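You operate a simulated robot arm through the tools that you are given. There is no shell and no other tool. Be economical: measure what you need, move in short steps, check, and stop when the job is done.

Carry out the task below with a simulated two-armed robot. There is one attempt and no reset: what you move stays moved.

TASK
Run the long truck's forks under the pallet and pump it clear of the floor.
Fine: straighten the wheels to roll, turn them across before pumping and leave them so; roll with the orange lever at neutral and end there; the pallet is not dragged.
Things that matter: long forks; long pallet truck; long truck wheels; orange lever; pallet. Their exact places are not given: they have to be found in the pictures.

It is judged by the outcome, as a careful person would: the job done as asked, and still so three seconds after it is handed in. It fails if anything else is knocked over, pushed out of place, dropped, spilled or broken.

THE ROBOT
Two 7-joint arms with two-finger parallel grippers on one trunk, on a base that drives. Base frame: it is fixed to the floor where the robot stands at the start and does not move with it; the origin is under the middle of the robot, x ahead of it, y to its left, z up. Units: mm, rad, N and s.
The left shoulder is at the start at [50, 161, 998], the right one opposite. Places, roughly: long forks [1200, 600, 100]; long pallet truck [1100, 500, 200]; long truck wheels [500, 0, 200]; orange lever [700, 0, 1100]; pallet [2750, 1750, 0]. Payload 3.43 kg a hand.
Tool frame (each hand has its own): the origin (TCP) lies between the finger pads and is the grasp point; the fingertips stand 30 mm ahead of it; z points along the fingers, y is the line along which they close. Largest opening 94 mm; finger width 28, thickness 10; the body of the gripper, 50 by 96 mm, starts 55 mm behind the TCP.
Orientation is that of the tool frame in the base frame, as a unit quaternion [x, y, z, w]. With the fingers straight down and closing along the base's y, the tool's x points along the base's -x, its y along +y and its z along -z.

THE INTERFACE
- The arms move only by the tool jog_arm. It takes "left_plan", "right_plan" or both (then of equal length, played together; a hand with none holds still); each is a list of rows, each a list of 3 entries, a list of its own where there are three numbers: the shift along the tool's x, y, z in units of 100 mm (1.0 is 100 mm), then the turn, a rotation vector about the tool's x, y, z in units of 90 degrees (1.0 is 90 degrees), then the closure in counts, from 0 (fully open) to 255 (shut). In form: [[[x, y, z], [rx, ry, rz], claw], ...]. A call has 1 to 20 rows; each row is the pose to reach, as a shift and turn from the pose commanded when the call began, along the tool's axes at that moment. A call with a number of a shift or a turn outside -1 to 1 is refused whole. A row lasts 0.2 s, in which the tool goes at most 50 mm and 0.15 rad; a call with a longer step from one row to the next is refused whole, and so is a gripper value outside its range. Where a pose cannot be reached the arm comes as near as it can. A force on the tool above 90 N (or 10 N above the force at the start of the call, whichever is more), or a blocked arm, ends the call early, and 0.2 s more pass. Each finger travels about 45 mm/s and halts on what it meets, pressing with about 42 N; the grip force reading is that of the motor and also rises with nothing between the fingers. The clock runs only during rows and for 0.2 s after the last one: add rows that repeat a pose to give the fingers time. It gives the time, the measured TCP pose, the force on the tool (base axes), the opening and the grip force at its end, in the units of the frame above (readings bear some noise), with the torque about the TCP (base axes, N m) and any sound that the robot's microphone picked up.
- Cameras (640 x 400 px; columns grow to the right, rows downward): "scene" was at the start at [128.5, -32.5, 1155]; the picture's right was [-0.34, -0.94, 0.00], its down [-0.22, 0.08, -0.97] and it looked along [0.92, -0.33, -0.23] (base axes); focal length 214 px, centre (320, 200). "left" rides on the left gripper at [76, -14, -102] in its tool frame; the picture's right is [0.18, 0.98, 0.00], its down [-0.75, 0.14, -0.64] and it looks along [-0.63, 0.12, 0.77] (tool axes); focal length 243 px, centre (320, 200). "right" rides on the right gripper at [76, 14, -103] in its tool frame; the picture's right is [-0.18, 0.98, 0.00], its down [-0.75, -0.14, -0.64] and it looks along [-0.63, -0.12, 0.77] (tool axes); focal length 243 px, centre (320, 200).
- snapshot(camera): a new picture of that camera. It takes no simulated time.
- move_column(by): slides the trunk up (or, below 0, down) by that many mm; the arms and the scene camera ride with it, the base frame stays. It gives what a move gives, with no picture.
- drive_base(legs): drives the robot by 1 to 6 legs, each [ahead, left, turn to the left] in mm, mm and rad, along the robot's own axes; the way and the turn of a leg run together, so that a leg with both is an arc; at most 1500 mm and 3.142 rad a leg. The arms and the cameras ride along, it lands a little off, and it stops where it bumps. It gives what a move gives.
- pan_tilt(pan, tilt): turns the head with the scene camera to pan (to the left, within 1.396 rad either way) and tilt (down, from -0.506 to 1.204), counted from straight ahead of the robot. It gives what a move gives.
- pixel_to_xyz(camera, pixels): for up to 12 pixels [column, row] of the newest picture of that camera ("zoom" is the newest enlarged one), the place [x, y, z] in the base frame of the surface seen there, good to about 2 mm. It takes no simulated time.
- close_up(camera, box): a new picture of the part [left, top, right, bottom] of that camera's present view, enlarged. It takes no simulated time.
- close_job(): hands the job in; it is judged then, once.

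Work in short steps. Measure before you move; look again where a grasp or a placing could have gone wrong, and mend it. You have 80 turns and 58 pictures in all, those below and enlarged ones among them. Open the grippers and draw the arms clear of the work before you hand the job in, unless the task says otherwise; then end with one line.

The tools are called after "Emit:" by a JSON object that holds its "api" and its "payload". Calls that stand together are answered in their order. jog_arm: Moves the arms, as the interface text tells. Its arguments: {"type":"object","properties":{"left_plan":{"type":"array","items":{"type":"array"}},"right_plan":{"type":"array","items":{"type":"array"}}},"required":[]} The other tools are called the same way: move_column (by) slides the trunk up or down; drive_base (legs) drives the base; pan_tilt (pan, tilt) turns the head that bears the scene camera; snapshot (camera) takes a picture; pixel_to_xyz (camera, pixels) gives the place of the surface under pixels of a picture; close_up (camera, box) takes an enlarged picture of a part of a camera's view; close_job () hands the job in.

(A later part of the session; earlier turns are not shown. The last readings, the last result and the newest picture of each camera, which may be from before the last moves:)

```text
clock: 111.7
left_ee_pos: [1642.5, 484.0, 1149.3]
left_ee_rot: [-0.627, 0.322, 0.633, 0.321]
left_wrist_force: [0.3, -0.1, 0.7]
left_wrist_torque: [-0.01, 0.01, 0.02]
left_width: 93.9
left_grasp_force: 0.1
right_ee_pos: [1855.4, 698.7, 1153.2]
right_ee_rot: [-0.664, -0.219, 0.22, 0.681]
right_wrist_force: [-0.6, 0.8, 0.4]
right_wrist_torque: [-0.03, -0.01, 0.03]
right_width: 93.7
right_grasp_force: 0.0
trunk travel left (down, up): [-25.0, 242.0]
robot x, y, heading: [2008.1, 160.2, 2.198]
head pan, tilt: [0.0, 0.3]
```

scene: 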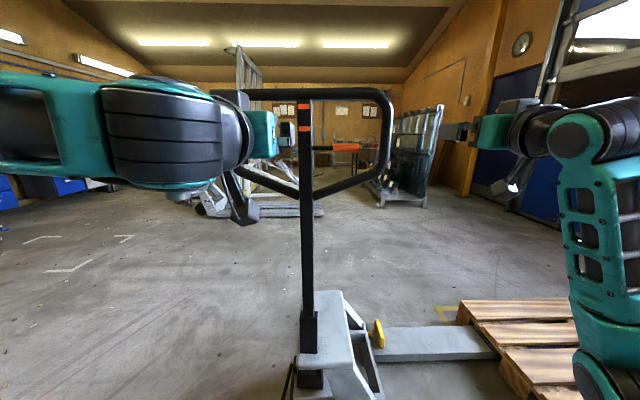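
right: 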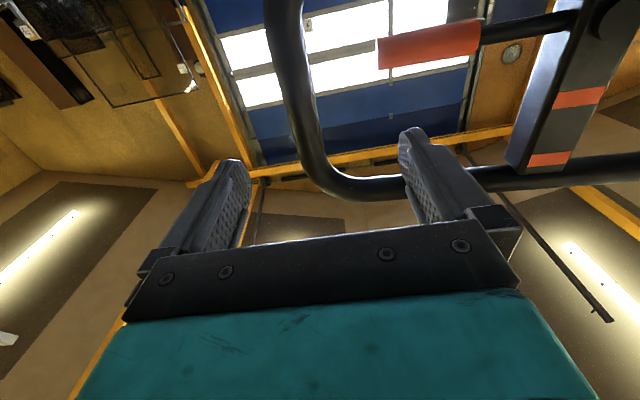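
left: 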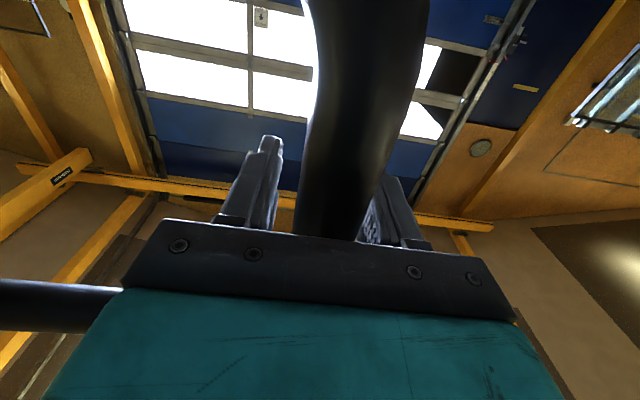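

The hand is rolled so the fingers close vertically (tool x = robot's right, y = down). I line it up with the lever, then look.

Emit:
{"api": "jog_arm", "payload": {"right_plan": [[[-0.3, 0.1, 0], [0, 0, 0], 0], [[-0.6, 0.2, 0], [0, 0, 0], 0], [[-0.9, 0.3, 0], [0, 0, 0], 0], [[-1.0, 0.39, 0], [0, 0, 0], 0], [[-1.0, 0.39, 0.3], [0, 0, 0], 0], [[-1.0, 0.39, 0.6], [0, 0, 0], 0], [[-1.0, 0.39, 0.6], [0, 0, 0], 0]]}}

Emit:
{"api": "snapshot", "payload": {"camera": "right"}}

Emit:
{"api": "close_up", "payload": {"camera": "scene", "box": [240, 70, 420, 200]}}

```text
clock: 113.3
left_ee_pos: [1643.2, 482.2, 1148.4]
left_ee_rot: [-0.627, 0.322, 0.633, 0.321]
left_wrist_force: [0.9, -1.3, 0.0]
left_wrist_torque: [-0.02, -0.01, 0.01]
left_width: 93.9
left_grasp_force: 0.0
right_ee_pos: [1739.0, 687.8, 1114.1]
right_ee_rot: [-0.664, -0.218, 0.22, 0.681]
right_wrist_force: [-0.2, 1.1, 0.6]
right_wrist_torque: [0.0, -0.02, 0.0]
right_width: 93.7
right_grasp_force: 0.0
trunk travel left (down, up): [-25.0, 242.0]
robot x, y, heading: [2005.1, 160.3, 2.206]
head pan, tilt: [0.0, 0.3]
```

```text
14 pictures are left
```

right: 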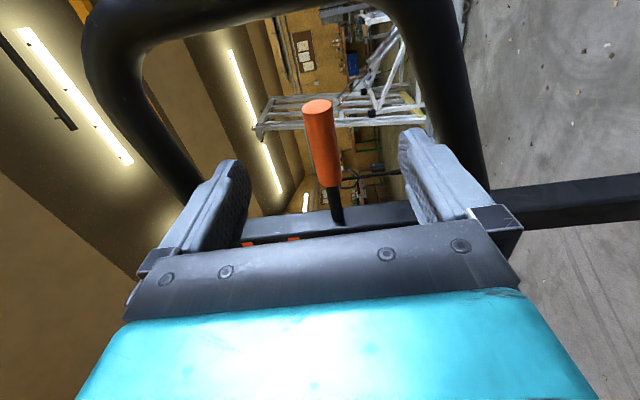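

```text
3.08 times, centred on (330, 135) of scene
```

zoom: 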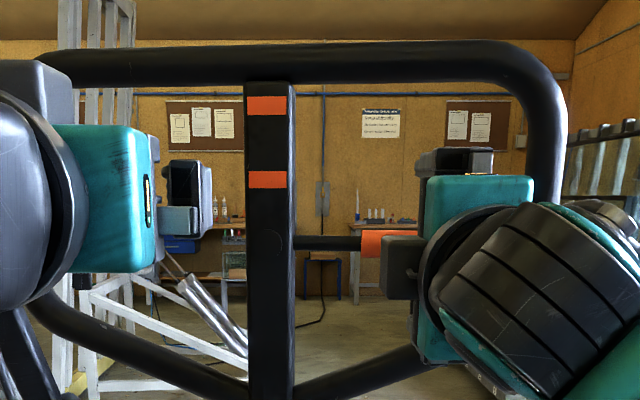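

The lever runs centred between the fingers (column ~320). I advance 70 mm, cage it, and press it down ~45 mm along its arc.

Emit:
{"api": "jog_arm", "payload": {"right_plan": [[[0, 0, 0.35], [0, 0, 0], 0], [[0, 0, 0.7], [0, 0, 0], 0], [[0, 0, 0.7], [0, 0, 0], 170], [[0, 0, 0.7], [0, 0, 0], 170], [[0, 0, 0.7], [0, 0, 0], 170], [[0, 0, 0.7], [0, 0, 0], 170], [[0, 0, 0.7], [0, 0, 0], 170], [[0, 0, 0.7], [0, 0, 0], 170]]}}

Emit:
{"api": "jog_arm", "payload": {"right_plan": [[[0, 0.1, 0], [0, 0, 0], 170], [[-0.02, 0.2, 0], [0, 0, 0], 170], [[-0.05, 0.3, 0], [0, 0, 0], 170], [[-0.1, 0.4, 0], [0, 0, 0], 170], [[-0.13, 0.46, 0], [0, 0, 0], 170], [[-0.13, 0.46, 0], [0, 0, 0], 170]]}}

Emit:
{"api": "close_up", "payload": {"camera": "scene", "box": [240, 70, 420, 200]}}

```text
clock: 115.1
left_ee_pos: [1644.1, 482.8, 1149.3]
left_ee_rot: [-0.627, 0.321, 0.634, 0.32]
left_wrist_force: [0.3, 0.1, 0.7]
left_wrist_torque: [0.01, 0.0, -0.02]
left_width: 94.1
left_grasp_force: 0.2
right_ee_pos: [1698.4, 744.6, 1116.5]
right_ee_rot: [-0.663, -0.218, 0.22, 0.681]
right_wrist_force: [0.0, 0.6, 0.0]
right_wrist_torque: [-0.04, -0.02, 0.01]
right_width: 31.2
right_grasp_force: 0.1
trunk travel left (down, up): [-25.0, 242.0]
robot x, y, heading: [2004.0, 159.5, 2.203]
head pan, tilt: [0.0, 0.3]
```

```text
clock: 116.5
left_ee_pos: [1646.0, 483.2, 1150.2]
left_ee_rot: [-0.625, 0.322, 0.635, 0.319]
left_wrist_force: [0.2, -0.4, -0.9]
left_wrist_torque: [-0.03, -0.01, -0.03]
left_width: 94.0
left_grasp_force: 0.1
right_ee_pos: [1690.6, 740.4, 1074.9]
right_ee_rot: [-0.662, -0.213, 0.222, 0.684]
right_wrist_force: [7.9, 10.3, 20.2]
right_wrist_torque: [-1.24, 1.07, -0.9]
right_width: 34.3
right_grasp_force: 45.1
trunk travel left (down, up): [-25.0, 242.0]
robot x, y, heading: [2005.6, 161.7, 2.202]
head pan, tilt: [0.0, 0.3]
```

```text
3.08 times, centred on (330, 135) of scene
```

zoom: 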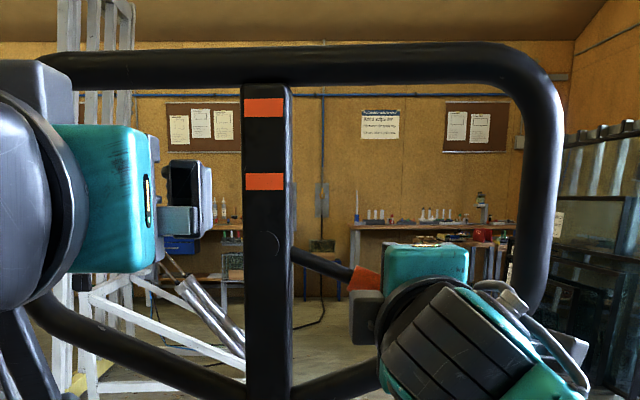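

The lever is down ~22° with resistance now. I open, withdraw, and see whether it stays.

Emit:
{"api": "jog_arm", "payload": {"right_plan": [[[0, 0, 0], [0, 0, 0], 0], [[0, 0, 0], [0, 0, 0], 0], [[0, 0, 0], [0, 0, 0], 0], [[0, 0, 0], [0, 0, 0], 0], [[0, 0, -0.4], [0, 0, 0], 0], [[0, 0, -0.8], [0, 0, 0], 0], [[0.4, 0, -0.8], [0, 0, 0], 0], [[0.8, 0, -0.8], [0, 0, 0], 0], [[1, 0, -0.8], [0, 0, 0], 0]]}}

Emit:
{"api": "close_up", "payload": {"camera": "scene", "box": [240, 70, 420, 200]}}

Emit:
{"api": "pixel_to_xyz", "payload": {"camera": "zoom", "pixels": [[130, 58], [450, 58], [265, 150], [265, 330], [370, 285], [545, 200]]}}

```text
clock: 118.4
left_ee_pos: [1638.4, 476.8, 1149.6]
left_ee_rot: [-0.626, 0.32, 0.635, 0.321]
left_wrist_force: [0.1, -0.2, -0.5]
left_wrist_torque: [0.0, -0.02, -0.01]
left_width: 94.2
left_grasp_force: 0.0
right_ee_pos: [1783.4, 696.7, 1093.3]
right_ee_rot: [-0.628, -0.232, 0.261, 0.695]
right_wrist_force: [-14.6, -13.3, 35.8]
right_wrist_torque: [-0.41, 0.28, 0.08]
right_width: 73.6
right_grasp_force: 0.0
trunk travel left (down, up): [-25.0, 242.0]
robot x, y, heading: [2003.8, 156.0, 2.211]
head pan, tilt: [0.0, 0.3]
stopped in row 9 (right hand): the force on the tool passed its limit at 96 N (the readings are from after the stop); the commanded pose is now the measured one
```

```text
3.08 times, centred on (330, 135) of scene
```

zoom: 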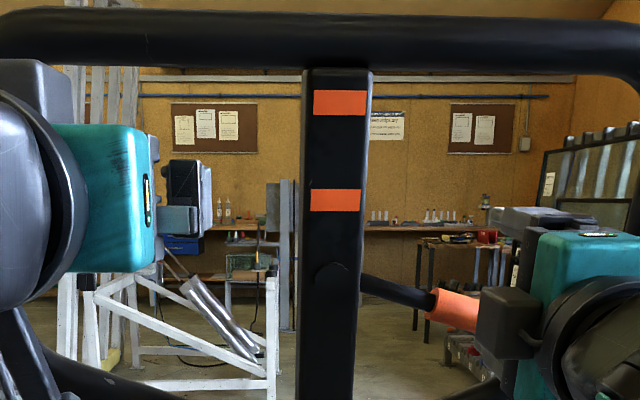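

```text
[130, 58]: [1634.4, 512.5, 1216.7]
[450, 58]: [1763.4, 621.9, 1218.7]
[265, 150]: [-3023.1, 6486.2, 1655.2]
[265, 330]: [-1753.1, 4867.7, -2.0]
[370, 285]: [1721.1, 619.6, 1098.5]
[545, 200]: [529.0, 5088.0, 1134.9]
```

The tiller came along with the hand and leans toward the robot ~10° (the fingers hadn't fully opened). I look from the right hand's camera to see what is touching before freeing it.

Emit:
{"api": "snapshot", "payload": {"camera": "right"}}

```text
10 pictures are left
```

right: 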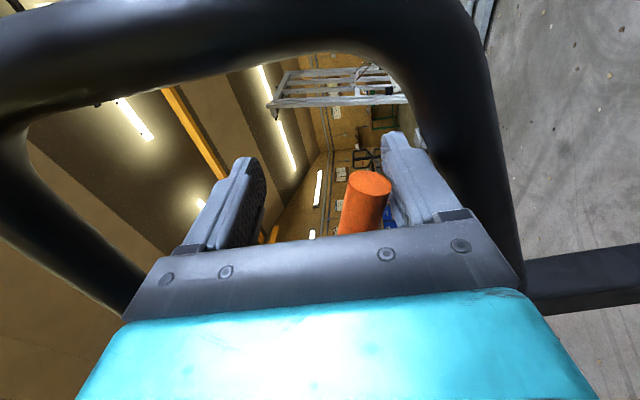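

The lower finger sits on the loop's slanted lower bar. I move the hand back left 40 mm to free it, then withdraw straight.

Emit:
{"api": "jog_arm", "payload": {"right_plan": [[[-0.2, 0, 0], [0, 0, 0], 0], [[-0.4, 0, 0], [0, 0, 0], 0], [[-0.4, 0, 0], [0, 0, 0], 0], [[-0.4, 0, -0.25], [0, 0, 0], 0], [[-0.4, 0, -0.5], [0, 0, 0], 0], [[-0.4, 0, -0.75], [0, 0, 0], 0], [[-0.4, 0, -1.0], [0, 0, 0], 0], [[-0.4, 0, -1.0], [0, 0, 0], 0]]}}

Emit:
{"api": "snapshot", "payload": {"camera": "scene"}}

Emit:
{"api": "pixel_to_xyz", "payload": {"camera": "scene", "pixels": [[280, 95], [360, 95], [306, 190], [310, 280], [345, 150], [390, 140], [306, 106], [280, 80], [360, 80], [335, 150]]}}

```text
clock: 120.2
left_ee_pos: [1640.1, 479.9, 1148.8]
left_ee_rot: [-0.627, 0.32, 0.635, 0.319]
left_wrist_force: [-0.6, 0.2, 0.8]
left_wrist_torque: [-0.01, -0.02, -0.02]
left_width: 94.1
left_grasp_force: 0.0
right_ee_pos: [1820.8, 604.0, 1073.2]
right_ee_rot: [-0.643, -0.231, 0.251, 0.686]
right_wrist_force: [-5.1, 0.6, 3.2]
right_wrist_torque: [0.06, 0.3, 0.12]
right_width: 92.3
right_grasp_force: 0.1
trunk travel left (down, up): [-25.0, 242.0]
robot x, y, heading: [2005.1, 155.2, 2.202]
head pan, tilt: [0.0, 0.3]
```

```text
9 pictures are left
```

scene: 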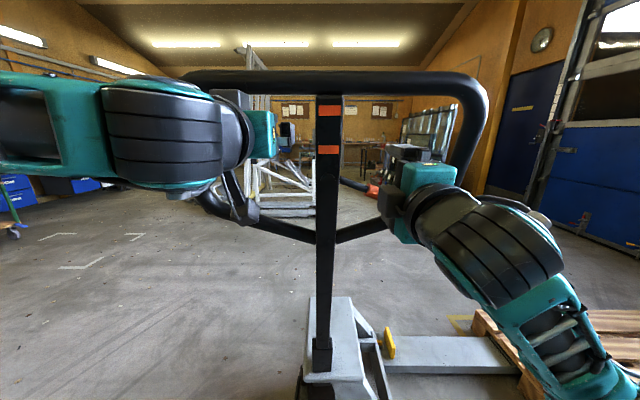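

```text
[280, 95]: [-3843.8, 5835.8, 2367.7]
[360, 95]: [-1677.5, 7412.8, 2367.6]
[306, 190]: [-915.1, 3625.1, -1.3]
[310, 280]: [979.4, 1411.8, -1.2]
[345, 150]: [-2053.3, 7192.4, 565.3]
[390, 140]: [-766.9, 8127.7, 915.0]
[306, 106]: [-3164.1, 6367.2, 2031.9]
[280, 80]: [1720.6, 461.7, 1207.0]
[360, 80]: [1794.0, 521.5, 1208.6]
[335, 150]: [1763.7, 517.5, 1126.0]
```

The tiller leans ~15° and seems to sag by itself. I measure where the bars are now from this same picture.

Emit:
{"api": "pixel_to_xyz", "payload": {"camera": "scene", "pixels": [[476, 100], [474, 140], [462, 175], [200, 200], [280, 230], [328, 200], [325, 300], [372, 190], [355, 183], [240, 80], [440, 80], [328, 110]]}}

```text
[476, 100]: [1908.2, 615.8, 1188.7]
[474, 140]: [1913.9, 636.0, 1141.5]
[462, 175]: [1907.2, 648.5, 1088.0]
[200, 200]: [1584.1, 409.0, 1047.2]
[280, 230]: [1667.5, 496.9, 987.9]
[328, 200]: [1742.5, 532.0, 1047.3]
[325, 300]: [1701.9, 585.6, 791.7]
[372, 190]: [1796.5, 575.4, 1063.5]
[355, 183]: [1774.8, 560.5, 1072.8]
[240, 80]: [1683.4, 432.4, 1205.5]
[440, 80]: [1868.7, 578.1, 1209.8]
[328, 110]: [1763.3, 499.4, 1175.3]
```

Both hands are inside the loop; the best pump grip is the round top crossbar with fingers closing vertically, which lets the bar turn freely. I withdraw both hands, roll the left one, and raise them in front of the crossbar.

Emit:
{"api": "jog_arm", "payload": {"left_plan": [[[0, 0, -0.3], [0, 0, 0], 0], [[0, 0, -0.6], [0, 0, 0], 0], [[0, 0, -1.0], [0, 0, 0], 0], [[-0.05, 0, -1.0], [0, 0, 0.083], 0], [[-0.1, 0, -1.0], [0, 0, 0.167], 0], [[-0.15, 0, -1.0], [0, 0, 0.25], 0], [[-0.2, 0, -1.0], [0, 0, 0.333], 0], [[-0.25, 0, -1.0], [0, 0, 0.417], 0], [[-0.3, 0, -1.0], [0, 0, 0.5], 0], [[-0.35, 0, -1.0], [0, 0, 0.583], 0], [[-0.4, 0, -1.0], [0, 0, 0.667], 0], [[-0.45, 0, -1.0], [0, 0, 0.75], 0], [[-0.5, 0, -1.0], [0, 0, 0.833], 0], [[-0.5, 0, -1.0], [0, 0, 0.917], 0], [[-0.5, 0, -1.0], [0, 0, 1.0], 0]], "right_plan": [[[0, 0, -0.3], [0, 0, 0], 0], [[0, 0, -0.6], [0, 0, 0], 0], [[0, 0, -1.0], [0, 0, 0], 0], [[0, -0.1, -1.0], [0, 0, 0], 0], [[0, -0.2, -1.0], [0, 0, 0], 0], [[0, -0.3, -1.0], [0, 0, 0], 0], [[0, -0.4, -1.0], [0, 0, 0], 0], [[0, -0.5, -1.0], [0, 0, 0], 0], [[0, -0.6, -1.0], [0, 0, 0], 0], [[0, -0.7, -1.0], [0, 0, 0], 0], [[0, -0.8, -1.0], [0, 0, 0], 0], [[0, -0.9, -1.0], [0, 0, 0], 0], [[0, -1.0, -1.0], [0, 0, 0], 0], [[0, -1.0, -1.0], [0, 0, 0], 0], [[0, -1.0, -1.0], [0, 0, 0], 0]]}}

Emit:
{"api": "snapshot", "payload": {"camera": "scene"}}

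```text
clock: 123.4
left_ee_pos: [1701.0, 399.9, 1199.1]
left_ee_rot: [-0.217, 0.669, 0.674, -0.224]
left_wrist_force: [0.5, 0.1, 0.1]
left_wrist_torque: [0.01, 0.02, 0.01]
left_width: 93.9
left_grasp_force: 0.1
right_ee_pos: [1884.2, 525.3, 1169.5]
right_ee_rot: [-0.64, -0.229, 0.253, 0.688]
right_wrist_force: [-0.6, -1.0, 0.0]
right_wrist_torque: [-0.02, 0.0, -0.01]
right_width: 94.2
right_grasp_force: 0.1
right hand out of reach, approached as far as the arm can: row 2, 3, 4, 5, 6, 7, 8, 9, 10, 11, 12, 13, 14, 15
trunk travel left (down, up): [-25.0, 242.0]
robot x, y, heading: [2003.9, 154.1, 2.204]
head pan, tilt: [0.0, 0.3]
```

```text
8 pictures are left
```

scene: 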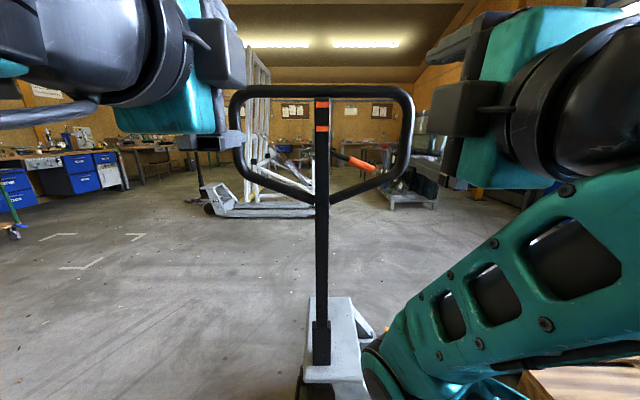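

Good: the tiller springs back upright on its own, and the lever stays down (~22°). I measure the crossbar and lever now.

Emit:
{"api": "pixel_to_xyz", "payload": {"camera": "scene", "pixels": [[270, 92], [290, 92], [350, 92], [375, 92], [322, 180], [322, 280], [357, 162], [341, 156], [410, 130], [335, 380]]}}

```text
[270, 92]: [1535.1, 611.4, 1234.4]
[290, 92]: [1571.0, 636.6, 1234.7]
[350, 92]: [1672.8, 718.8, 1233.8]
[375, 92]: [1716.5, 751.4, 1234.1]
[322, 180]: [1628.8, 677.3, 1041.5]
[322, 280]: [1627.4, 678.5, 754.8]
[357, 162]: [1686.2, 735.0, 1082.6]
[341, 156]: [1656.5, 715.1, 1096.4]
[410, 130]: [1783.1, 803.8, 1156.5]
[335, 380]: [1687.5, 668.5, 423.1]
```

Crossbar at lateral ≈−401, z ≈1232, angle 37.7° (wheels ≈91° across). I bring both hands forward onto the crossbar at ±95 mm from the stem.

Emit:
{"api": "jog_arm", "payload": {"left_plan": [[[0, 0.15, 0], [0, 0, 0], 0], [[-0.05, 0.33, 0.2], [0, 0, 0], 0], [[-0.11, 0.33, 0.6], [0, 0, 0], 0], [[-0.11, 0.33, 1.0], [0, 0, 0], 0], [[-0.11, 0.33, 1.0], [0, 0, 0], 0]], "right_plan": [[[0, -0.2, 0], [0, 0, 0], 0], [[0, -0.39, 0.2], [0, 0, 0], 0], [[0, -0.39, 0.6], [0, 0, 0], 0], [[0, -0.39, 1.0], [0, 0, 0], 0], [[0, -0.39, 1.0], [0, 0, 0], 0]]}}

Emit:
{"api": "jog_arm", "payload": {"left_plan": [[[0, 0, 0.4], [0, 0, 0], 0], [[0, 0, 0.8], [0, 0, 0], 0], [[0, 0, 1.0], [0, 0, 0], 0], [[0, 0, 1.0], [0, 0, 0], 0]], "right_plan": [[[0, 0, 0.4], [0, 0, 0], 0], [[0, 0, 0.8], [0, 0, 0], 0], [[0, 0, 1.0], [0, 0, 0], 0], [[0, 0, 1.0], [0, 0, 0], 0]]}}

```text
clock: 124.6
left_ee_pos: [1651.0, 486.7, 1231.3]
left_ee_rot: [-0.217, 0.67, 0.674, -0.223]
left_wrist_force: [-0.2, 0.2, -0.5]
left_wrist_torque: [0.03, -0.01, -0.01]
left_width: 94.0
left_grasp_force: 0.1
right_ee_pos: [1821.4, 603.3, 1215.9]
right_ee_rot: [-0.641, -0.23, 0.252, 0.687]
right_wrist_force: [-0.3, 0.0, 0.3]
right_wrist_torque: [-0.02, -0.01, 0.01]
right_width: 94.0
right_grasp_force: 0.2
right hand out of reach, approached as far as the arm can: row 1
trunk travel left (down, up): [-25.0, 242.0]
robot x, y, heading: [2005.0, 158.0, 2.208]
head pan, tilt: [0.0, 0.3]
```

```text
clock: 125.6
left_ee_pos: [1590.4, 567.9, 1232.3]
left_ee_rot: [-0.217, 0.67, 0.674, -0.223]
left_wrist_force: [-0.2, 0.3, 0.0]
left_wrist_torque: [-0.01, 0.02, -0.01]
left_width: 94.1
left_grasp_force: 0.0
right_ee_pos: [1757.4, 680.5, 1222.9]
right_ee_rot: [-0.642, -0.23, 0.252, 0.687]
right_wrist_force: [0.2, 1.1, 1.0]
right_wrist_torque: [0.03, 0.01, 0.03]
right_width: 94.0
right_grasp_force: 0.1
trunk travel left (down, up): [-25.0, 242.0]
robot x, y, heading: [2003.5, 159.7, 2.204]
head pan, tilt: [0.0, 0.3]
```

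Both in front at the right height. I advance the last ~90 mm and grip the crossbar.

Emit:
{"api": "jog_arm", "payload": {"left_plan": [[[0, 0, 0.4], [0, 0, 0], 0], [[0, 0, 0.8], [0, 0, 0], 0], [[0, 0, 0.9], [0, 0, 0], 0], [[0, 0, 0.9], [0, 0, 0], 230], [[0, 0, 0.9], [0, 0, 0], 230], [[0, 0, 0.9], [0, 0, 0], 230], [[0, 0, 0.9], [0, 0, 0], 230], [[0, 0, 0.9], [0, 0, 0], 230]], "right_plan": [[[0, 0, 0.4], [0, 0, 0], 0], [[0, 0, 0.8], [0, 0, 0], 0], [[0, 0, 0.98], [0, 0, 0], 0], [[0, 0, 0.98], [0, 0, 0], 230], [[0, 0, 0.98], [0, 0, 0], 230], [[0, 0, 0.98], [0, 0, 0], 230], [[0, 0, 0.98], [0, 0, 0], 230], [[0, 0, 0.98], [0, 0, 0], 230]]}}

```text
clock: 127.4
left_ee_pos: [1541.8, 636.4, 1239.8]
left_ee_rot: [-0.217, 0.667, 0.677, -0.224]
left_wrist_force: [2.9, -1.1, 15.5]
left_wrist_torque: [0.41, -0.42, -0.51]
left_width: 31.7
left_grasp_force: 39.8
right_ee_pos: [1698.7, 749.1, 1238.3]
right_ee_rot: [-0.635, -0.228, 0.254, 0.693]
right_wrist_force: [-4.3, 6.0, 30.6]
right_wrist_torque: [-0.07, 0.14, -0.67]
right_width: 31.5
right_grasp_force: 40.0
trunk travel left (down, up): [-25.0, 242.0]
robot x, y, heading: [2004.3, 155.1, 2.204]
head pan, tilt: [0.0, 0.3]
```

Both grip the crossbar (~31.6 mm). First pump stroke: pull toward the robot along the arc (R≈870 mm), watching the force.

Emit:
{"api": "jog_arm", "payload": {"left_plan": [[[0, 0, -0.2], [0, 0, 0], 230], [[0, 0, -0.4], [0, 0, 0], 230], [[0, -0.02, -0.6], [0, 0, 0], 230], [[0, -0.04, -0.8], [0, 0, 0], 230], [[0, -0.05, -0.985], [0, 0, 0], 230]], "right_plan": [[[-0.01, -0.02, -0.2], [0, 0, 0], 230], [[-0.02, -0.03, -0.4], [0, 0, 0], 230], [[-0.04, -0.03, -0.6], [0, 0, 0], 230], [[-0.05, -0.03, -0.8], [0, 0, 0], 230], [[-0.06, -0.02, -0.985], [0, 0, 0], 230]]}}

```text
clock: 128.6
left_ee_pos: [1600.1, 557.2, 1231.9]
left_ee_rot: [-0.216, 0.667, 0.677, -0.224]
left_wrist_force: [6.0, 4.8, 20.7]
left_wrist_torque: [0.51, -0.69, -0.93]
left_width: 31.4
left_grasp_force: 45.1
right_ee_pos: [1758.5, 668.4, 1233.6]
right_ee_rot: [-0.634, -0.227, 0.254, 0.694]
right_wrist_force: [2.8, -0.9, 32.8]
right_wrist_torque: [0.23, -0.15, -0.56]
right_width: 31.4
right_grasp_force: 45.2
trunk travel left (down, up): [-25.0, 242.0]
robot x, y, heading: [2001.9, 158.6, 2.212]
head pan, tilt: [0.0, 0.3]
```

The tiller swings with little force. I continue the stroke two more segments down.

Emit:
{"api": "jog_arm", "payload": {"left_plan": [[[0, -0.03, -0.25], [0, 0, 0], 230], [[0, -0.07, -0.5], [0, 0, 0], 230], [[0, -0.11, -0.75], [0, 0, 0], 230], [[0, -0.16, -1.0], [0, 0, 0], 230]], "right_plan": [[[-0.01, 0.01, -0.25], [0, 0, 0], 230], [[-0.03, 0.02, -0.5], [0, 0, 0], 230], [[-0.04, 0.04, -0.75], [0, 0, 0], 230], [[-0.06, 0.07, -1.0], [0, 0, 0], 230]]}}

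Emit:
{"api": "jog_arm", "payload": {"left_plan": [[[0, -0.06, -0.25], [0, 0, 0], 230], [[0, -0.13, -0.5], [0, 0, 0], 230], [[0, -0.2, -0.75], [0, 0, 0], 230], [[0, -0.26, -0.9], [0, 0, 0], 230]], "right_plan": [[[-0.01, 0.04, -0.25], [0, 0, 0], 230], [[-0.03, 0.09, -0.5], [0, 0, 0], 230], [[-0.04, 0.14, -0.75], [0, 0, 0], 230], [[-0.06, 0.19, -0.9], [0, 0, 0], 230]]}}

Emit:
{"api": "pan_tilt", "payload": {"pan": -0.45, "tilt": 0.75}}

Emit:
{"api": "snapshot", "payload": {"camera": "scene"}}

```text
clock: 129.6
left_ee_pos: [1659.2, 477.4, 1215.4]
left_ee_rot: [-0.215, 0.667, 0.677, -0.225]
left_wrist_force: [6.8, 9.9, 20.3]
left_wrist_torque: [0.4, -0.73, -1.14]
left_width: 31.5
left_grasp_force: 44.8
right_ee_pos: [1817.8, 588.0, 1215.7]
right_ee_rot: [-0.636, -0.227, 0.255, 0.692]
right_wrist_force: [6.7, -9.2, 30.9]
right_wrist_torque: [0.3, -0.23, -0.53]
right_width: 31.3
right_grasp_force: 42.2
trunk travel left (down, up): [-25.0, 242.0]
robot x, y, heading: [2006.9, 155.6, 2.211]
head pan, tilt: [0.0, 0.3]
```

```text
clock: 130.6
left_ee_pos: [1712.5, 407.2, 1190.6]
left_ee_rot: [-0.218, 0.663, 0.68, -0.224]
left_wrist_force: [-1.9, 28.2, 28.9]
left_wrist_torque: [0.17, -0.51, 0.16]
left_width: 31.2
left_grasp_force: 44.9
right_ee_pos: [1870.4, 519.2, 1189.1]
right_ee_rot: [-0.636, -0.227, 0.257, 0.692]
right_wrist_force: [22.1, -33.2, 23.5]
right_wrist_torque: [0.75, -0.6, 0.31]
right_width: 31.5
right_grasp_force: 45.1
trunk travel left (down, up): [-25.0, 242.0]
robot x, y, heading: [2002.4, 155.0, 2.207]
head pan, tilt: [0.0, 0.3]
```

```text
clock: 131.5
left_ee_pos: [1711.2, 405.8, 1189.7]
left_ee_rot: [-0.218, 0.663, 0.68, -0.224]
left_wrist_force: [-4.7, 22.4, 31.4]
left_wrist_torque: [0.31, -0.82, 0.38]
left_width: 31.4
left_grasp_force: 45.5
right_ee_pos: [1870.7, 518.5, 1189.7]
right_ee_rot: [-0.635, -0.227, 0.257, 0.692]
right_wrist_force: [22.2, -28.7, 22.9]
right_wrist_torque: [0.43, -0.3, 0.74]
right_width: 31.4
right_grasp_force: 45.3
trunk travel left (down, up): [-25.0, 242.0]
robot x, y, heading: [2002.8, 160.3, 2.207]
head pan, tilt: [-0.45, 0.75]
```

```text
7 pictures are left
```

scene: 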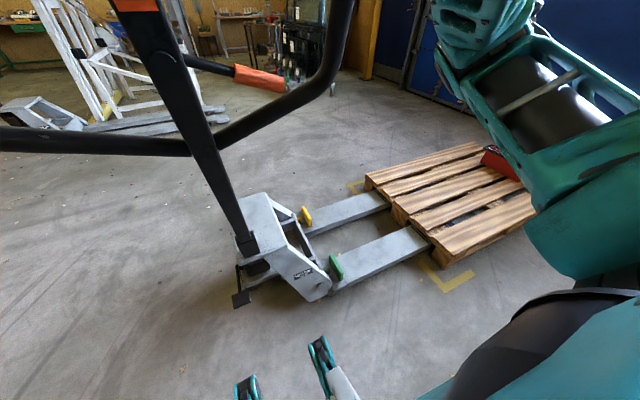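

Stroke bottomed near 18°. I check fork, chassis and pallet heights for any lift.

Emit:
{"api": "pixel_to_xyz", "payload": {"camera": "scene", "pixels": [[410, 243], [370, 262], [360, 205], [265, 215], [450, 240], [500, 220], [445, 255], [400, 180], [243, 78], [265, 80]]}}

```text
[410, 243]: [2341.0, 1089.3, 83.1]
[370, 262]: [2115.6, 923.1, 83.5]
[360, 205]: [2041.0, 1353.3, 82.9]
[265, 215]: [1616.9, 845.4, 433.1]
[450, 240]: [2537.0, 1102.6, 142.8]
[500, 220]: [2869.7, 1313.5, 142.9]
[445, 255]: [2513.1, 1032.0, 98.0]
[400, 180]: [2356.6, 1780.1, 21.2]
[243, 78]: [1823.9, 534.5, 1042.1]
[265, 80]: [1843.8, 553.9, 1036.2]
```

No lift yet (forks still 83 mm). I deepen the stroke by backing the base in small steps while lowering the hands, to ~25°.

Emit:
{"api": "drive_base", "payload": {"legs": [[-15, 0, 0], [-25, 0, 0]]}}

Emit:
{"api": "jog_arm", "payload": {"left_plan": [[[0, -0.08, 0], [0, 0, 0], 230], [[0, -0.17, 0], [0, 0, 0], 230]], "right_plan": [[[0, 0.08, 0], [0, 0, 0], 230], [[0, 0.17, 0], [0, 0, 0], 230]]}}

Emit:
{"api": "drive_base", "payload": {"legs": [[-15, 0, 0], [-25, 0, 0]]}}

Emit:
{"api": "jog_arm", "payload": {"left_plan": [[[0, -0.08, 0], [0, 0, 0], 230], [[0, -0.18, 0], [0, 0, 0], 230]], "right_plan": [[[0, 0.08, 0], [0, 0, 0], 230], [[0, 0.18, 0], [0, 0, 0], 230]]}}

```text
clock: 132.7
left_ee_pos: [1729.6, 380.9, 1178.2]
left_ee_rot: [-0.218, 0.674, 0.67, -0.225]
left_wrist_force: [-17.4, 36.5, -7.3]
left_wrist_torque: [0.65, -0.83, 0.36]
left_width: 31.3
left_grasp_force: 44.8
right_ee_pos: [1887.4, 496.0, 1179.4]
right_ee_rot: [-0.646, -0.232, 0.248, 0.683]
right_wrist_force: [18.3, -17.2, -25.4]
right_wrist_torque: [-0.35, -0.19, -0.6]
right_width: 31.6
right_grasp_force: 45.2
trunk travel left (down, up): [-25.0, 242.0]
robot x, y, heading: [2028.4, 127.3, 2.205]
head pan, tilt: [-0.45, 0.75]
```

```text
clock: 133.3
left_ee_pos: [1737.7, 371.3, 1173.0]
left_ee_rot: [-0.217, 0.663, 0.68, -0.224]
left_wrist_force: [6.9, -6.4, 32.9]
left_wrist_torque: [0.64, -0.53, -0.18]
left_width: 31.1
left_grasp_force: 45.1
right_ee_pos: [1893.9, 485.9, 1174.3]
right_ee_rot: [-0.637, -0.226, 0.254, 0.692]
right_wrist_force: [10.7, -7.9, 36.9]
right_wrist_torque: [0.6, -0.23, -0.64]
right_width: 31.4
right_grasp_force: 44.2
trunk travel left (down, up): [-25.0, 242.0]
robot x, y, heading: [2026.8, 121.4, 2.208]
head pan, tilt: [-0.45, 0.75]
```

```text
clock: 134.5
left_ee_pos: [1754.4, 346.9, 1161.9]
left_ee_rot: [-0.22, 0.675, 0.668, -0.225]
left_wrist_force: [-7.0, 9.3, 5.0]
left_wrist_torque: [0.21, -0.96, -0.02]
left_width: 31.6
left_grasp_force: 44.9
right_ee_pos: [1911.9, 461.1, 1161.5]
right_ee_rot: [-0.647, -0.233, 0.246, 0.683]
right_wrist_force: [9.7, -2.9, -7.9]
right_wrist_torque: [-0.63, 0.1, -1.02]
right_width: 31.3
right_grasp_force: 44.6
trunk travel left (down, up): [-25.0, 242.0]
robot x, y, heading: [2053.4, 92.4, 2.203]
head pan, tilt: [-0.45, 0.75]
```

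```text
clock: 135.1
left_ee_pos: [1759.7, 337.5, 1156.9]
left_ee_rot: [-0.219, 0.662, 0.681, -0.225]
left_wrist_force: [9.3, -15.9, 41.4]
left_wrist_torque: [0.34, -0.56, 0.9]
left_width: 31.5
left_grasp_force: 45.1
right_ee_pos: [1918.2, 452.4, 1157.0]
right_ee_rot: [-0.637, -0.227, 0.252, 0.693]
right_wrist_force: [9.5, -10.9, 41.0]
right_wrist_torque: [0.39, -0.1, -0.35]
right_width: 31.2
right_grasp_force: 45.4
trunk travel left (down, up): [-25.0, 242.0]
robot x, y, heading: [2049.9, 96.6, 2.206]
head pan, tilt: [-0.45, 0.75]
```

The tiller is at ~25° with spring force only. I push it back upright to finish the pump cycle, then check the forks.

Emit:
{"api": "jog_arm", "payload": {"left_plan": [[[0, 0.12, 0.25], [0, 0, 0], 230], [[0, 0.22, 0.5], [0, 0, 0], 230], [[0, 0.31, 0.75], [0, 0, 0], 230], [[0, 0.38, 1.0], [0, 0, 0], 230]], "right_plan": [[[0.01, -0.1, 0.25], [0, 0, 0], 230], [[0.03, -0.18, 0.5], [0, 0, 0], 230], [[0.04, -0.25, 0.75], [0, 0, 0], 230], [[0.06, -0.3, 1.0], [0, 0, 0], 230]]}}

Emit:
{"api": "jog_arm", "payload": {"left_plan": [[[0, 0.07, 0.25], [0, 0, 0], 230], [[0, 0.13, 0.5], [0, 0, 0], 230], [[0, 0.2, 0.75], [0, 0, 0], 230], [[0, 0.26, 1.0], [0, 0, 0], 230]], "right_plan": [[[0.01, -0.05, 0.25], [0, 0, 0], 230], [[0.03, -0.1, 0.5], [0, 0, 0], 230], [[0.04, -0.14, 0.75], [0, 0, 0], 230], [[0.06, -0.18, 1.0], [0, 0, 0], 230]]}}

Emit:
{"api": "jog_arm", "payload": {"left_plan": [[[0, 0.05, 0.25], [0, 0, 0], 230], [[0, 0.08, 0.5], [0, 0, 0], 230], [[0, 0.11, 0.75], [0, 0, 0], 230], [[0, 0.14, 1.0], [0, 0, 0], 230]], "right_plan": [[[0.01, -0.02, 0.25], [0, 0, 0], 230], [[0.03, -0.04, 0.5], [0, 0, 0], 230], [[0.04, -0.05, 0.75], [0, 0, 0], 230], [[0.06, -0.06, 1.0], [0, 0, 0], 230]]}}

Emit:
{"api": "jog_arm", "payload": {"left_plan": [[[0, 0.02, 0.25], [0, 0, 0], 230], [[0, 0.03, 0.5], [0, 0, 0], 230], [[0, 0.03, 0.65], [0, 0, 0], 230]], "right_plan": [[[0.01, 0, 0.25], [0, 0, 0], 230], [[0.03, 0.01, 0.5], [0, 0, 0], 230], [[0.04, 0.02, 0.65], [0, 0, 0], 230]]}}

Emit:
{"api": "snapshot", "payload": {"camera": "scene"}}

Emit:
{"api": "pixel_to_xyz", "payload": {"camera": "scene", "pixels": [[410, 243], [380, 255], [360, 205], [275, 215], [450, 240], [480, 220]]}}

```text
clock: 136.1
left_ee_pos: [1700.0, 417.0, 1194.8]
left_ee_rot: [-0.216, 0.662, 0.681, -0.225]
left_wrist_force: [5.3, -27.3, 37.1]
left_wrist_torque: [0.61, -0.82, 0.16]
left_width: 31.5
left_grasp_force: 45.2
right_ee_pos: [1858.5, 530.8, 1195.2]
right_ee_rot: [-0.637, -0.225, 0.25, 0.694]
right_wrist_force: [0.3, 4.4, 43.9]
right_wrist_torque: [0.05, 0.11, 0.33]
right_width: 31.4
right_grasp_force: 44.6
trunk travel left (down, up): [-25.0, 242.0]
robot x, y, heading: [2054.6, 93.3, 2.212]
head pan, tilt: [-0.45, 0.75]
```

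```text
clock: 137.1
left_ee_pos: [1640.4, 496.1, 1222.4]
left_ee_rot: [-0.217, 0.666, 0.678, -0.222]
left_wrist_force: [18.4, -39.0, 24.2]
left_wrist_torque: [0.6, -0.81, -0.16]
left_width: 31.6
left_grasp_force: 44.6
right_ee_pos: [1800.5, 608.8, 1220.6]
right_ee_rot: [-0.632, -0.228, 0.251, 0.697]
right_wrist_force: [-25.8, 17.1, 59.2]
right_wrist_torque: [-0.55, 0.13, -0.67]
right_width: 31.4
right_grasp_force: 44.6
trunk travel left (down, up): [-25.0, 242.0]
robot x, y, heading: [2052.9, 95.4, 2.206]
head pan, tilt: [-0.45, 0.75]
```

```text
clock: 138.1
left_ee_pos: [1579.4, 577.7, 1236.8]
left_ee_rot: [-0.218, 0.664, 0.678, -0.226]
left_wrist_force: [7.8, -15.0, 30.5]
left_wrist_torque: [0.75, -0.73, 0.36]
left_width: 31.4
left_grasp_force: 45.2
right_ee_pos: [1741.8, 686.8, 1235.5]
right_ee_rot: [-0.632, -0.233, 0.253, 0.695]
right_wrist_force: [-18.9, 4.3, 50.3]
right_wrist_torque: [-0.43, 0.44, -0.99]
right_width: 31.4
right_grasp_force: 45.3
trunk travel left (down, up): [-25.0, 242.0]
robot x, y, heading: [2053.4, 94.5, 2.206]
head pan, tilt: [-0.45, 0.75]
```

```text
clock: 138.9
left_ee_pos: [1554.1, 613.7, 1234.4]
left_ee_rot: [-0.213, 0.657, 0.685, -0.229]
left_wrist_force: [-0.6, 18.9, 53.6]
left_wrist_torque: [0.05, -0.33, 0.09]
left_width: 39.9
left_grasp_force: 27.2
left hand out of reach, approached as far as the arm can: row 2, 3
right_ee_pos: [1707.0, 742.7, 1238.3]
right_ee_rot: [-0.632, -0.23, 0.254, 0.695]
right_wrist_force: [13.2, -5.0, 41.9]
right_wrist_torque: [-0.28, 0.33, 1.13]
right_width: 31.4
right_grasp_force: 45.2
trunk travel left (down, up): [-25.0, 242.0]
robot x, y, heading: [2047.2, 94.9, 2.208]
head pan, tilt: [-0.45, 0.75]
```

```text
6 pictures are left
```

scene: 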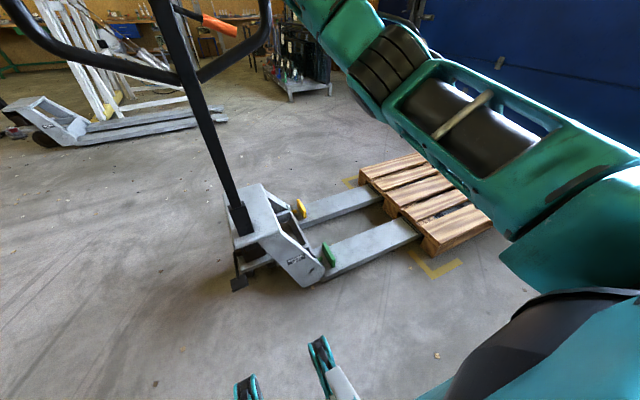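

```text
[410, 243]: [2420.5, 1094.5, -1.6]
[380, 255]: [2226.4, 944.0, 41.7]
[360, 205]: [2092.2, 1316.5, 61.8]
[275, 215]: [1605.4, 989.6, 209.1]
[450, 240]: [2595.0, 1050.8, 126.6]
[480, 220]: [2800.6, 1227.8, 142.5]
```

The view shifted; I re-pick points on the right fork (370,243), left fork (335,204), plate (258,210), and pallet.

Emit:
{"api": "pixel_to_xyz", "payload": {"camera": "scene", "pixels": [[370, 243], [390, 237], [335, 204], [258, 210], [265, 200], [450, 222], [400, 165], [210, 18], [225, 27], [428, 250]]}}

```text
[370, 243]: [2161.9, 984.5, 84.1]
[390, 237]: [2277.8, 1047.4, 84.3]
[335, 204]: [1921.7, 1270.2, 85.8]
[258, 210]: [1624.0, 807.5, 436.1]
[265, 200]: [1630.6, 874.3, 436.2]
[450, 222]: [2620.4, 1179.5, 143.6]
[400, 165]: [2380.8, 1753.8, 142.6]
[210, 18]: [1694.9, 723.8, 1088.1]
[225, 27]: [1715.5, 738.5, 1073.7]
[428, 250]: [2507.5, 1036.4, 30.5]
```

Plate reads 436 vs. ~433.6 before – perhaps a small lift. I sample more pixels of this same picture to average the noise out.

Emit:
{"api": "pixel_to_xyz", "payload": {"camera": "scene", "pixels": [[255, 200], [260, 205], [262, 215], [256, 220], [268, 205], [260, 225], [350, 252], [360, 248], [375, 245], [385, 238], [325, 208], [345, 200]]}}

```text
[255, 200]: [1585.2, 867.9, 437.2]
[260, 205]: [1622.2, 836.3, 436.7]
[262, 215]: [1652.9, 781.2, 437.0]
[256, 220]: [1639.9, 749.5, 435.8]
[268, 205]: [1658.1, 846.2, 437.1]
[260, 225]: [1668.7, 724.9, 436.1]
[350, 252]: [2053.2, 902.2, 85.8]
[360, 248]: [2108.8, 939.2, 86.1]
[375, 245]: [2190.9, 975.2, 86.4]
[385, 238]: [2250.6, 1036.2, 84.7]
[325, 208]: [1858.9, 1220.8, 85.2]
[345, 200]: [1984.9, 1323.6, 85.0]
```

Averages: plate +3 mm, forks +2 mm – so lever-down is "lift", and the deeper part of the stroke does it. I re-seat both grips (drive 30 mm closer with hands open), then stroke much deeper.

Emit:
{"api": "jog_arm", "payload": {"left_plan": [[[0, 0, 0], [0, 0, 0], 0], [[0, 0, 0], [0, 0, 0], 0], [[0, 0, 0], [0, 0, 0], 0], [[0, 0, 0], [0, 0, 0], 0]], "right_plan": [[[0, 0, 0], [0, 0, 0], 0], [[0, 0, 0], [0, 0, 0], 0], [[0, 0, 0], [0, 0, 0], 0], [[0, 0, 0], [0, 0, 0], 0]]}}

Emit:
{"api": "drive_base", "payload": {"legs": [[30, 0, 0]]}}

Emit:
{"api": "jog_arm", "payload": {"left_plan": [[[0, 0, 0], [0, 0, 0], 230], [[0, 0, 0], [0, 0, 0], 230], [[0, 0, 0], [0, 0, 0], 230], [[0, 0, 0], [0, 0, 0], 230], [[0, 0, 0], [0, 0, 0], 230]], "right_plan": [[[0, 0, 0], [0, 0, 0], 230], [[0, 0, 0], [0, 0, 0], 230], [[0, 0, 0], [0, 0, 0], 230], [[0, 0, 0], [0, 0, 0], 230], [[0, 0, 0], [0, 0, 0], 230]]}}

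```text
clock: 139.9
left_ee_pos: [1545.0, 622.7, 1205.9]
left_ee_rot: [-0.219, 0.673, 0.67, -0.225]
left_wrist_force: [2.4, -3.6, 4.1]
left_wrist_torque: [0.25, 0.17, 0.08]
left_width: 94.1
left_grasp_force: 0.1
right_ee_pos: [1697.5, 752.6, 1216.2]
right_ee_rot: [-0.647, -0.233, 0.246, 0.683]
right_wrist_force: [0.8, 0.2, -0.2]
right_wrist_torque: [0.03, 0.04, 0.01]
right_width: 94.0
right_grasp_force: 0.1
trunk travel left (down, up): [-25.0, 242.0]
robot x, y, heading: [2050.9, 94.0, 2.206]
head pan, tilt: [-0.45, 0.75]
```

```text
clock: 140.7
left_ee_pos: [1526.3, 647.4, 1208.4]
left_ee_rot: [-0.218, 0.671, 0.672, -0.225]
left_wrist_force: [-4.0, 6.2, 9.6]
left_wrist_torque: [-0.3, -0.38, 0.13]
left_width: 93.8
left_grasp_force: 0.0
right_ee_pos: [1678.7, 778.3, 1216.6]
right_ee_rot: [-0.646, -0.233, 0.245, 0.684]
right_wrist_force: [0.4, 0.1, 0.0]
right_wrist_torque: [-0.01, -0.04, 0.0]
right_width: 94.1
right_grasp_force: 0.0
trunk travel left (down, up): [-25.0, 242.0]
robot x, y, heading: [2030.9, 114.3, 2.207]
head pan, tilt: [-0.45, 0.75]
```

```text
clock: 141.9
left_ee_pos: [1536.0, 636.2, 1234.8]
left_ee_rot: [-0.216, 0.657, 0.685, -0.228]
left_wrist_force: [7.5, 2.1, 52.8]
left_wrist_torque: [-0.64, -0.81, -0.54]
left_width: 39.6
left_grasp_force: 26.4
right_ee_pos: [1688.0, 766.2, 1239.1]
right_ee_rot: [-0.634, -0.23, 0.252, 0.694]
right_wrist_force: [-4.9, 5.8, 50.0]
right_wrist_torque: [-1.39, -0.73, -0.73]
right_width: 37.3
right_grasp_force: 24.3
trunk travel left (down, up): [-25.0, 242.0]
robot x, y, heading: [2035.1, 118.1, 2.204]
head pan, tilt: [-0.45, 0.75]
```

Grips are seated deeper but commanded ~25–30 mm low; I correct the height within the first pull and then stroke down.

Emit:
{"api": "jog_arm", "payload": {"left_plan": [[[0, 0.15, 0], [0, 0, 0], 230], [[0, 0.26, -0.1], [0, 0, 0], 230], [[0, 0.24, -0.4], [0, 0, 0], 230], [[0, 0.22, -0.7], [0, 0, 0], 230], [[0, 0.2, -1.0], [0, 0, 0], 230]], "right_plan": [[[0, -0.1, 0], [0, 0, 0], 230], [[0, -0.19, -0.1], [0, 0, 0], 230], [[-0.02, -0.2, -0.4], [0, 0, 0], 230], [[-0.04, -0.2, -0.7], [0, 0, 0], 230], [[-0.06, -0.19, -1.0], [0, 0, 0], 230]]}}

Emit:
{"api": "jog_arm", "payload": {"left_plan": [[[0, -0.03, -0.25], [0, 0, 0], 230], [[0, -0.07, -0.5], [0, 0, 0], 230], [[0, -0.12, -0.75], [0, 0, 0], 230], [[0, -0.17, -1.0], [0, 0, 0], 230]], "right_plan": [[[-0.01, 0.01, -0.25], [0, 0, 0], 230], [[-0.03, 0.03, -0.5], [0, 0, 0], 230], [[-0.04, 0.06, -0.75], [0, 0, 0], 230], [[-0.06, 0.09, -1.0], [0, 0, 0], 230]]}}

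Emit:
{"api": "jog_arm", "payload": {"left_plan": [[[0, -0.07, -0.25], [0, 0, 0], 230], [[0, -0.14, -0.5], [0, 0, 0], 230], [[0, -0.22, -0.75], [0, 0, 0], 230], [[0, -0.31, -1.0], [0, 0, 0], 230]], "right_plan": [[[-0.01, 0.05, -0.25], [0, 0, 0], 230], [[-0.03, 0.1, -0.5], [0, 0, 0], 230], [[-0.04, 0.16, -0.75], [0, 0, 0], 230], [[-0.06, 0.23, -1.0], [0, 0, 0], 230]]}}

Emit:
{"api": "drive_base", "payload": {"legs": [[-15, 0, 0], [-25, 0, 0]]}}

Emit:
{"api": "jog_arm", "payload": {"left_plan": [[[0, -0.1, 0], [0, 0, 0], 230], [[0, -0.17, 0], [0, 0, 0], 230]], "right_plan": [[[0, 0.1, 0], [0, 0, 0], 230], [[0, 0.17, 0], [0, 0, 0], 230]]}}

Emit:
{"api": "drive_base", "payload": {"legs": [[-15, 0, 0], [-25, 0, 0]]}}

Emit:
{"api": "jog_arm", "payload": {"left_plan": [[[0, -0.1, 0], [0, 0, 0], 230], [[0, -0.19, 0], [0, 0, 0], 230]], "right_plan": [[[0, 0.1, 0], [0, 0, 0], 230], [[0, 0.19, 0], [0, 0, 0], 230]]}}

```text
clock: 143.1
left_ee_pos: [1583.7, 559.6, 1233.1]
left_ee_rot: [-0.223, 0.668, 0.673, -0.226]
left_wrist_force: [0.4, -26.6, 13.9]
left_wrist_torque: [0.17, -0.82, -0.83]
left_width: 31.2
left_grasp_force: 45.5
left hand out of reach, approached as far as the arm can: row 1, 2
right_ee_pos: [1741.5, 690.7, 1235.2]
right_ee_rot: [-0.644, -0.232, 0.245, 0.687]
right_wrist_force: [-8.5, 18.6, 29.7]
right_wrist_torque: [-1.18, -0.21, -0.11]
right_width: 31.2
right_grasp_force: 45.1
trunk travel left (down, up): [-25.0, 242.0]
robot x, y, heading: [2032.6, 115.2, 2.212]
head pan, tilt: [-0.45, 0.75]
```

```text
clock: 144.1
left_ee_pos: [1644.6, 483.7, 1216.4]
left_ee_rot: [-0.224, 0.666, 0.675, -0.227]
left_wrist_force: [-20.5, -6.3, 28.5]
left_wrist_torque: [-0.03, -1.01, 0.01]
left_width: 31.5
left_grasp_force: 45.8
right_ee_pos: [1800.4, 614.0, 1218.1]
right_ee_rot: [-0.646, -0.231, 0.245, 0.685]
right_wrist_force: [23.9, 0.3, 8.8]
right_wrist_torque: [-0.39, 0.14, 1.44]
right_width: 31.2
right_grasp_force: 44.8
trunk travel left (down, up): [-25.0, 242.0]
robot x, y, heading: [2035.5, 117.6, 2.21]
head pan, tilt: [-0.45, 0.75]
```

```text
clock: 145.1
left_ee_pos: [1707.1, 404.7, 1187.4]
left_ee_rot: [-0.222, 0.663, 0.678, -0.227]
left_wrist_force: [-23.7, -8.0, 42.6]
left_wrist_torque: [-0.21, -1.0, -1.32]
left_width: 31.2
left_grasp_force: 45.2
right_ee_pos: [1860.6, 535.5, 1189.7]
right_ee_rot: [-0.648, -0.229, 0.244, 0.685]
right_wrist_force: [35.7, 4.3, -4.6]
right_wrist_torque: [-0.16, 0.16, 0.35]
right_width: 31.5
right_grasp_force: 45.3
trunk travel left (down, up): [-25.0, 242.0]
robot x, y, heading: [2032.3, 118.0, 2.2]
head pan, tilt: [-0.45, 0.75]
```

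```text
clock: 146.3
left_ee_pos: [1724.1, 377.6, 1176.2]
left_ee_rot: [-0.221, 0.674, 0.669, -0.225]
left_wrist_force: [-20.3, 10.9, 13.0]
left_wrist_torque: [0.23, -1.03, 1.06]
left_width: 31.5
left_grasp_force: 44.8
right_ee_pos: [1875.0, 508.8, 1178.7]
right_ee_rot: [-0.654, -0.236, 0.241, 0.676]
right_wrist_force: [11.3, 2.9, -49.8]
right_wrist_torque: [0.8, 0.98, 0.67]
right_width: 37.1
right_grasp_force: 24.0
trunk travel left (down, up): [-25.0, 242.0]
robot x, y, heading: [2056.9, 86.5, 2.211]
head pan, tilt: [-0.45, 0.75]
```

```text
clock: 146.9
left_ee_pos: [1731.8, 369.3, 1170.5]
left_ee_rot: [-0.22, 0.663, 0.679, -0.226]
left_wrist_force: [6.7, 0.4, 34.1]
left_wrist_torque: [0.17, -0.66, 0.63]
left_width: 31.2
left_grasp_force: 45.0
right_ee_pos: [1880.4, 500.4, 1171.3]
right_ee_rot: [-0.646, -0.233, 0.246, 0.684]
right_wrist_force: [4.8, -11.4, 16.7]
right_wrist_torque: [-0.38, 0.34, -0.47]
right_width: 31.1
right_grasp_force: 44.6
trunk travel left (down, up): [-25.0, 242.0]
robot x, y, heading: [2058.9, 87.6, 2.207]
head pan, tilt: [-0.45, 0.75]
```

```text
clock: 148.1
left_ee_pos: [1749.1, 344.7, 1156.3]
left_ee_rot: [-0.222, 0.673, 0.668, -0.226]
left_wrist_force: [-4.2, 21.7, 6.6]
left_wrist_torque: [0.27, -1.14, 0.45]
left_width: 31.4
left_grasp_force: 45.1
right_ee_pos: [1898.7, 477.5, 1158.8]
right_ee_rot: [-0.657, -0.239, 0.238, 0.674]
right_wrist_force: [-2.5, -7.0, -33.3]
right_wrist_torque: [-0.22, 1.08, -1.02]
right_width: 31.2
right_grasp_force: 45.1
trunk travel left (down, up): [-25.0, 242.0]
robot x, y, heading: [2080.0, 52.6, 2.205]
head pan, tilt: [-0.45, 0.75]
```

```text
clock: 148.7
left_ee_pos: [1756.0, 333.0, 1152.5]
left_ee_rot: [-0.22, 0.663, 0.678, -0.226]
left_wrist_force: [13.1, -14.8, 30.8]
left_wrist_torque: [0.47, -0.43, 0.23]
left_width: 31.1
left_grasp_force: 44.7
right_ee_pos: [1906.0, 465.9, 1153.7]
right_ee_rot: [-0.647, -0.235, 0.244, 0.683]
right_wrist_force: [0.9, -9.1, 39.3]
right_wrist_torque: [-1.03, 0.17, -0.13]
right_width: 31.3
right_grasp_force: 44.8
trunk travel left (down, up): [-25.0, 242.0]
robot x, y, heading: [2078.8, 53.5, 2.209]
head pan, tilt: [-0.45, 0.75]
```

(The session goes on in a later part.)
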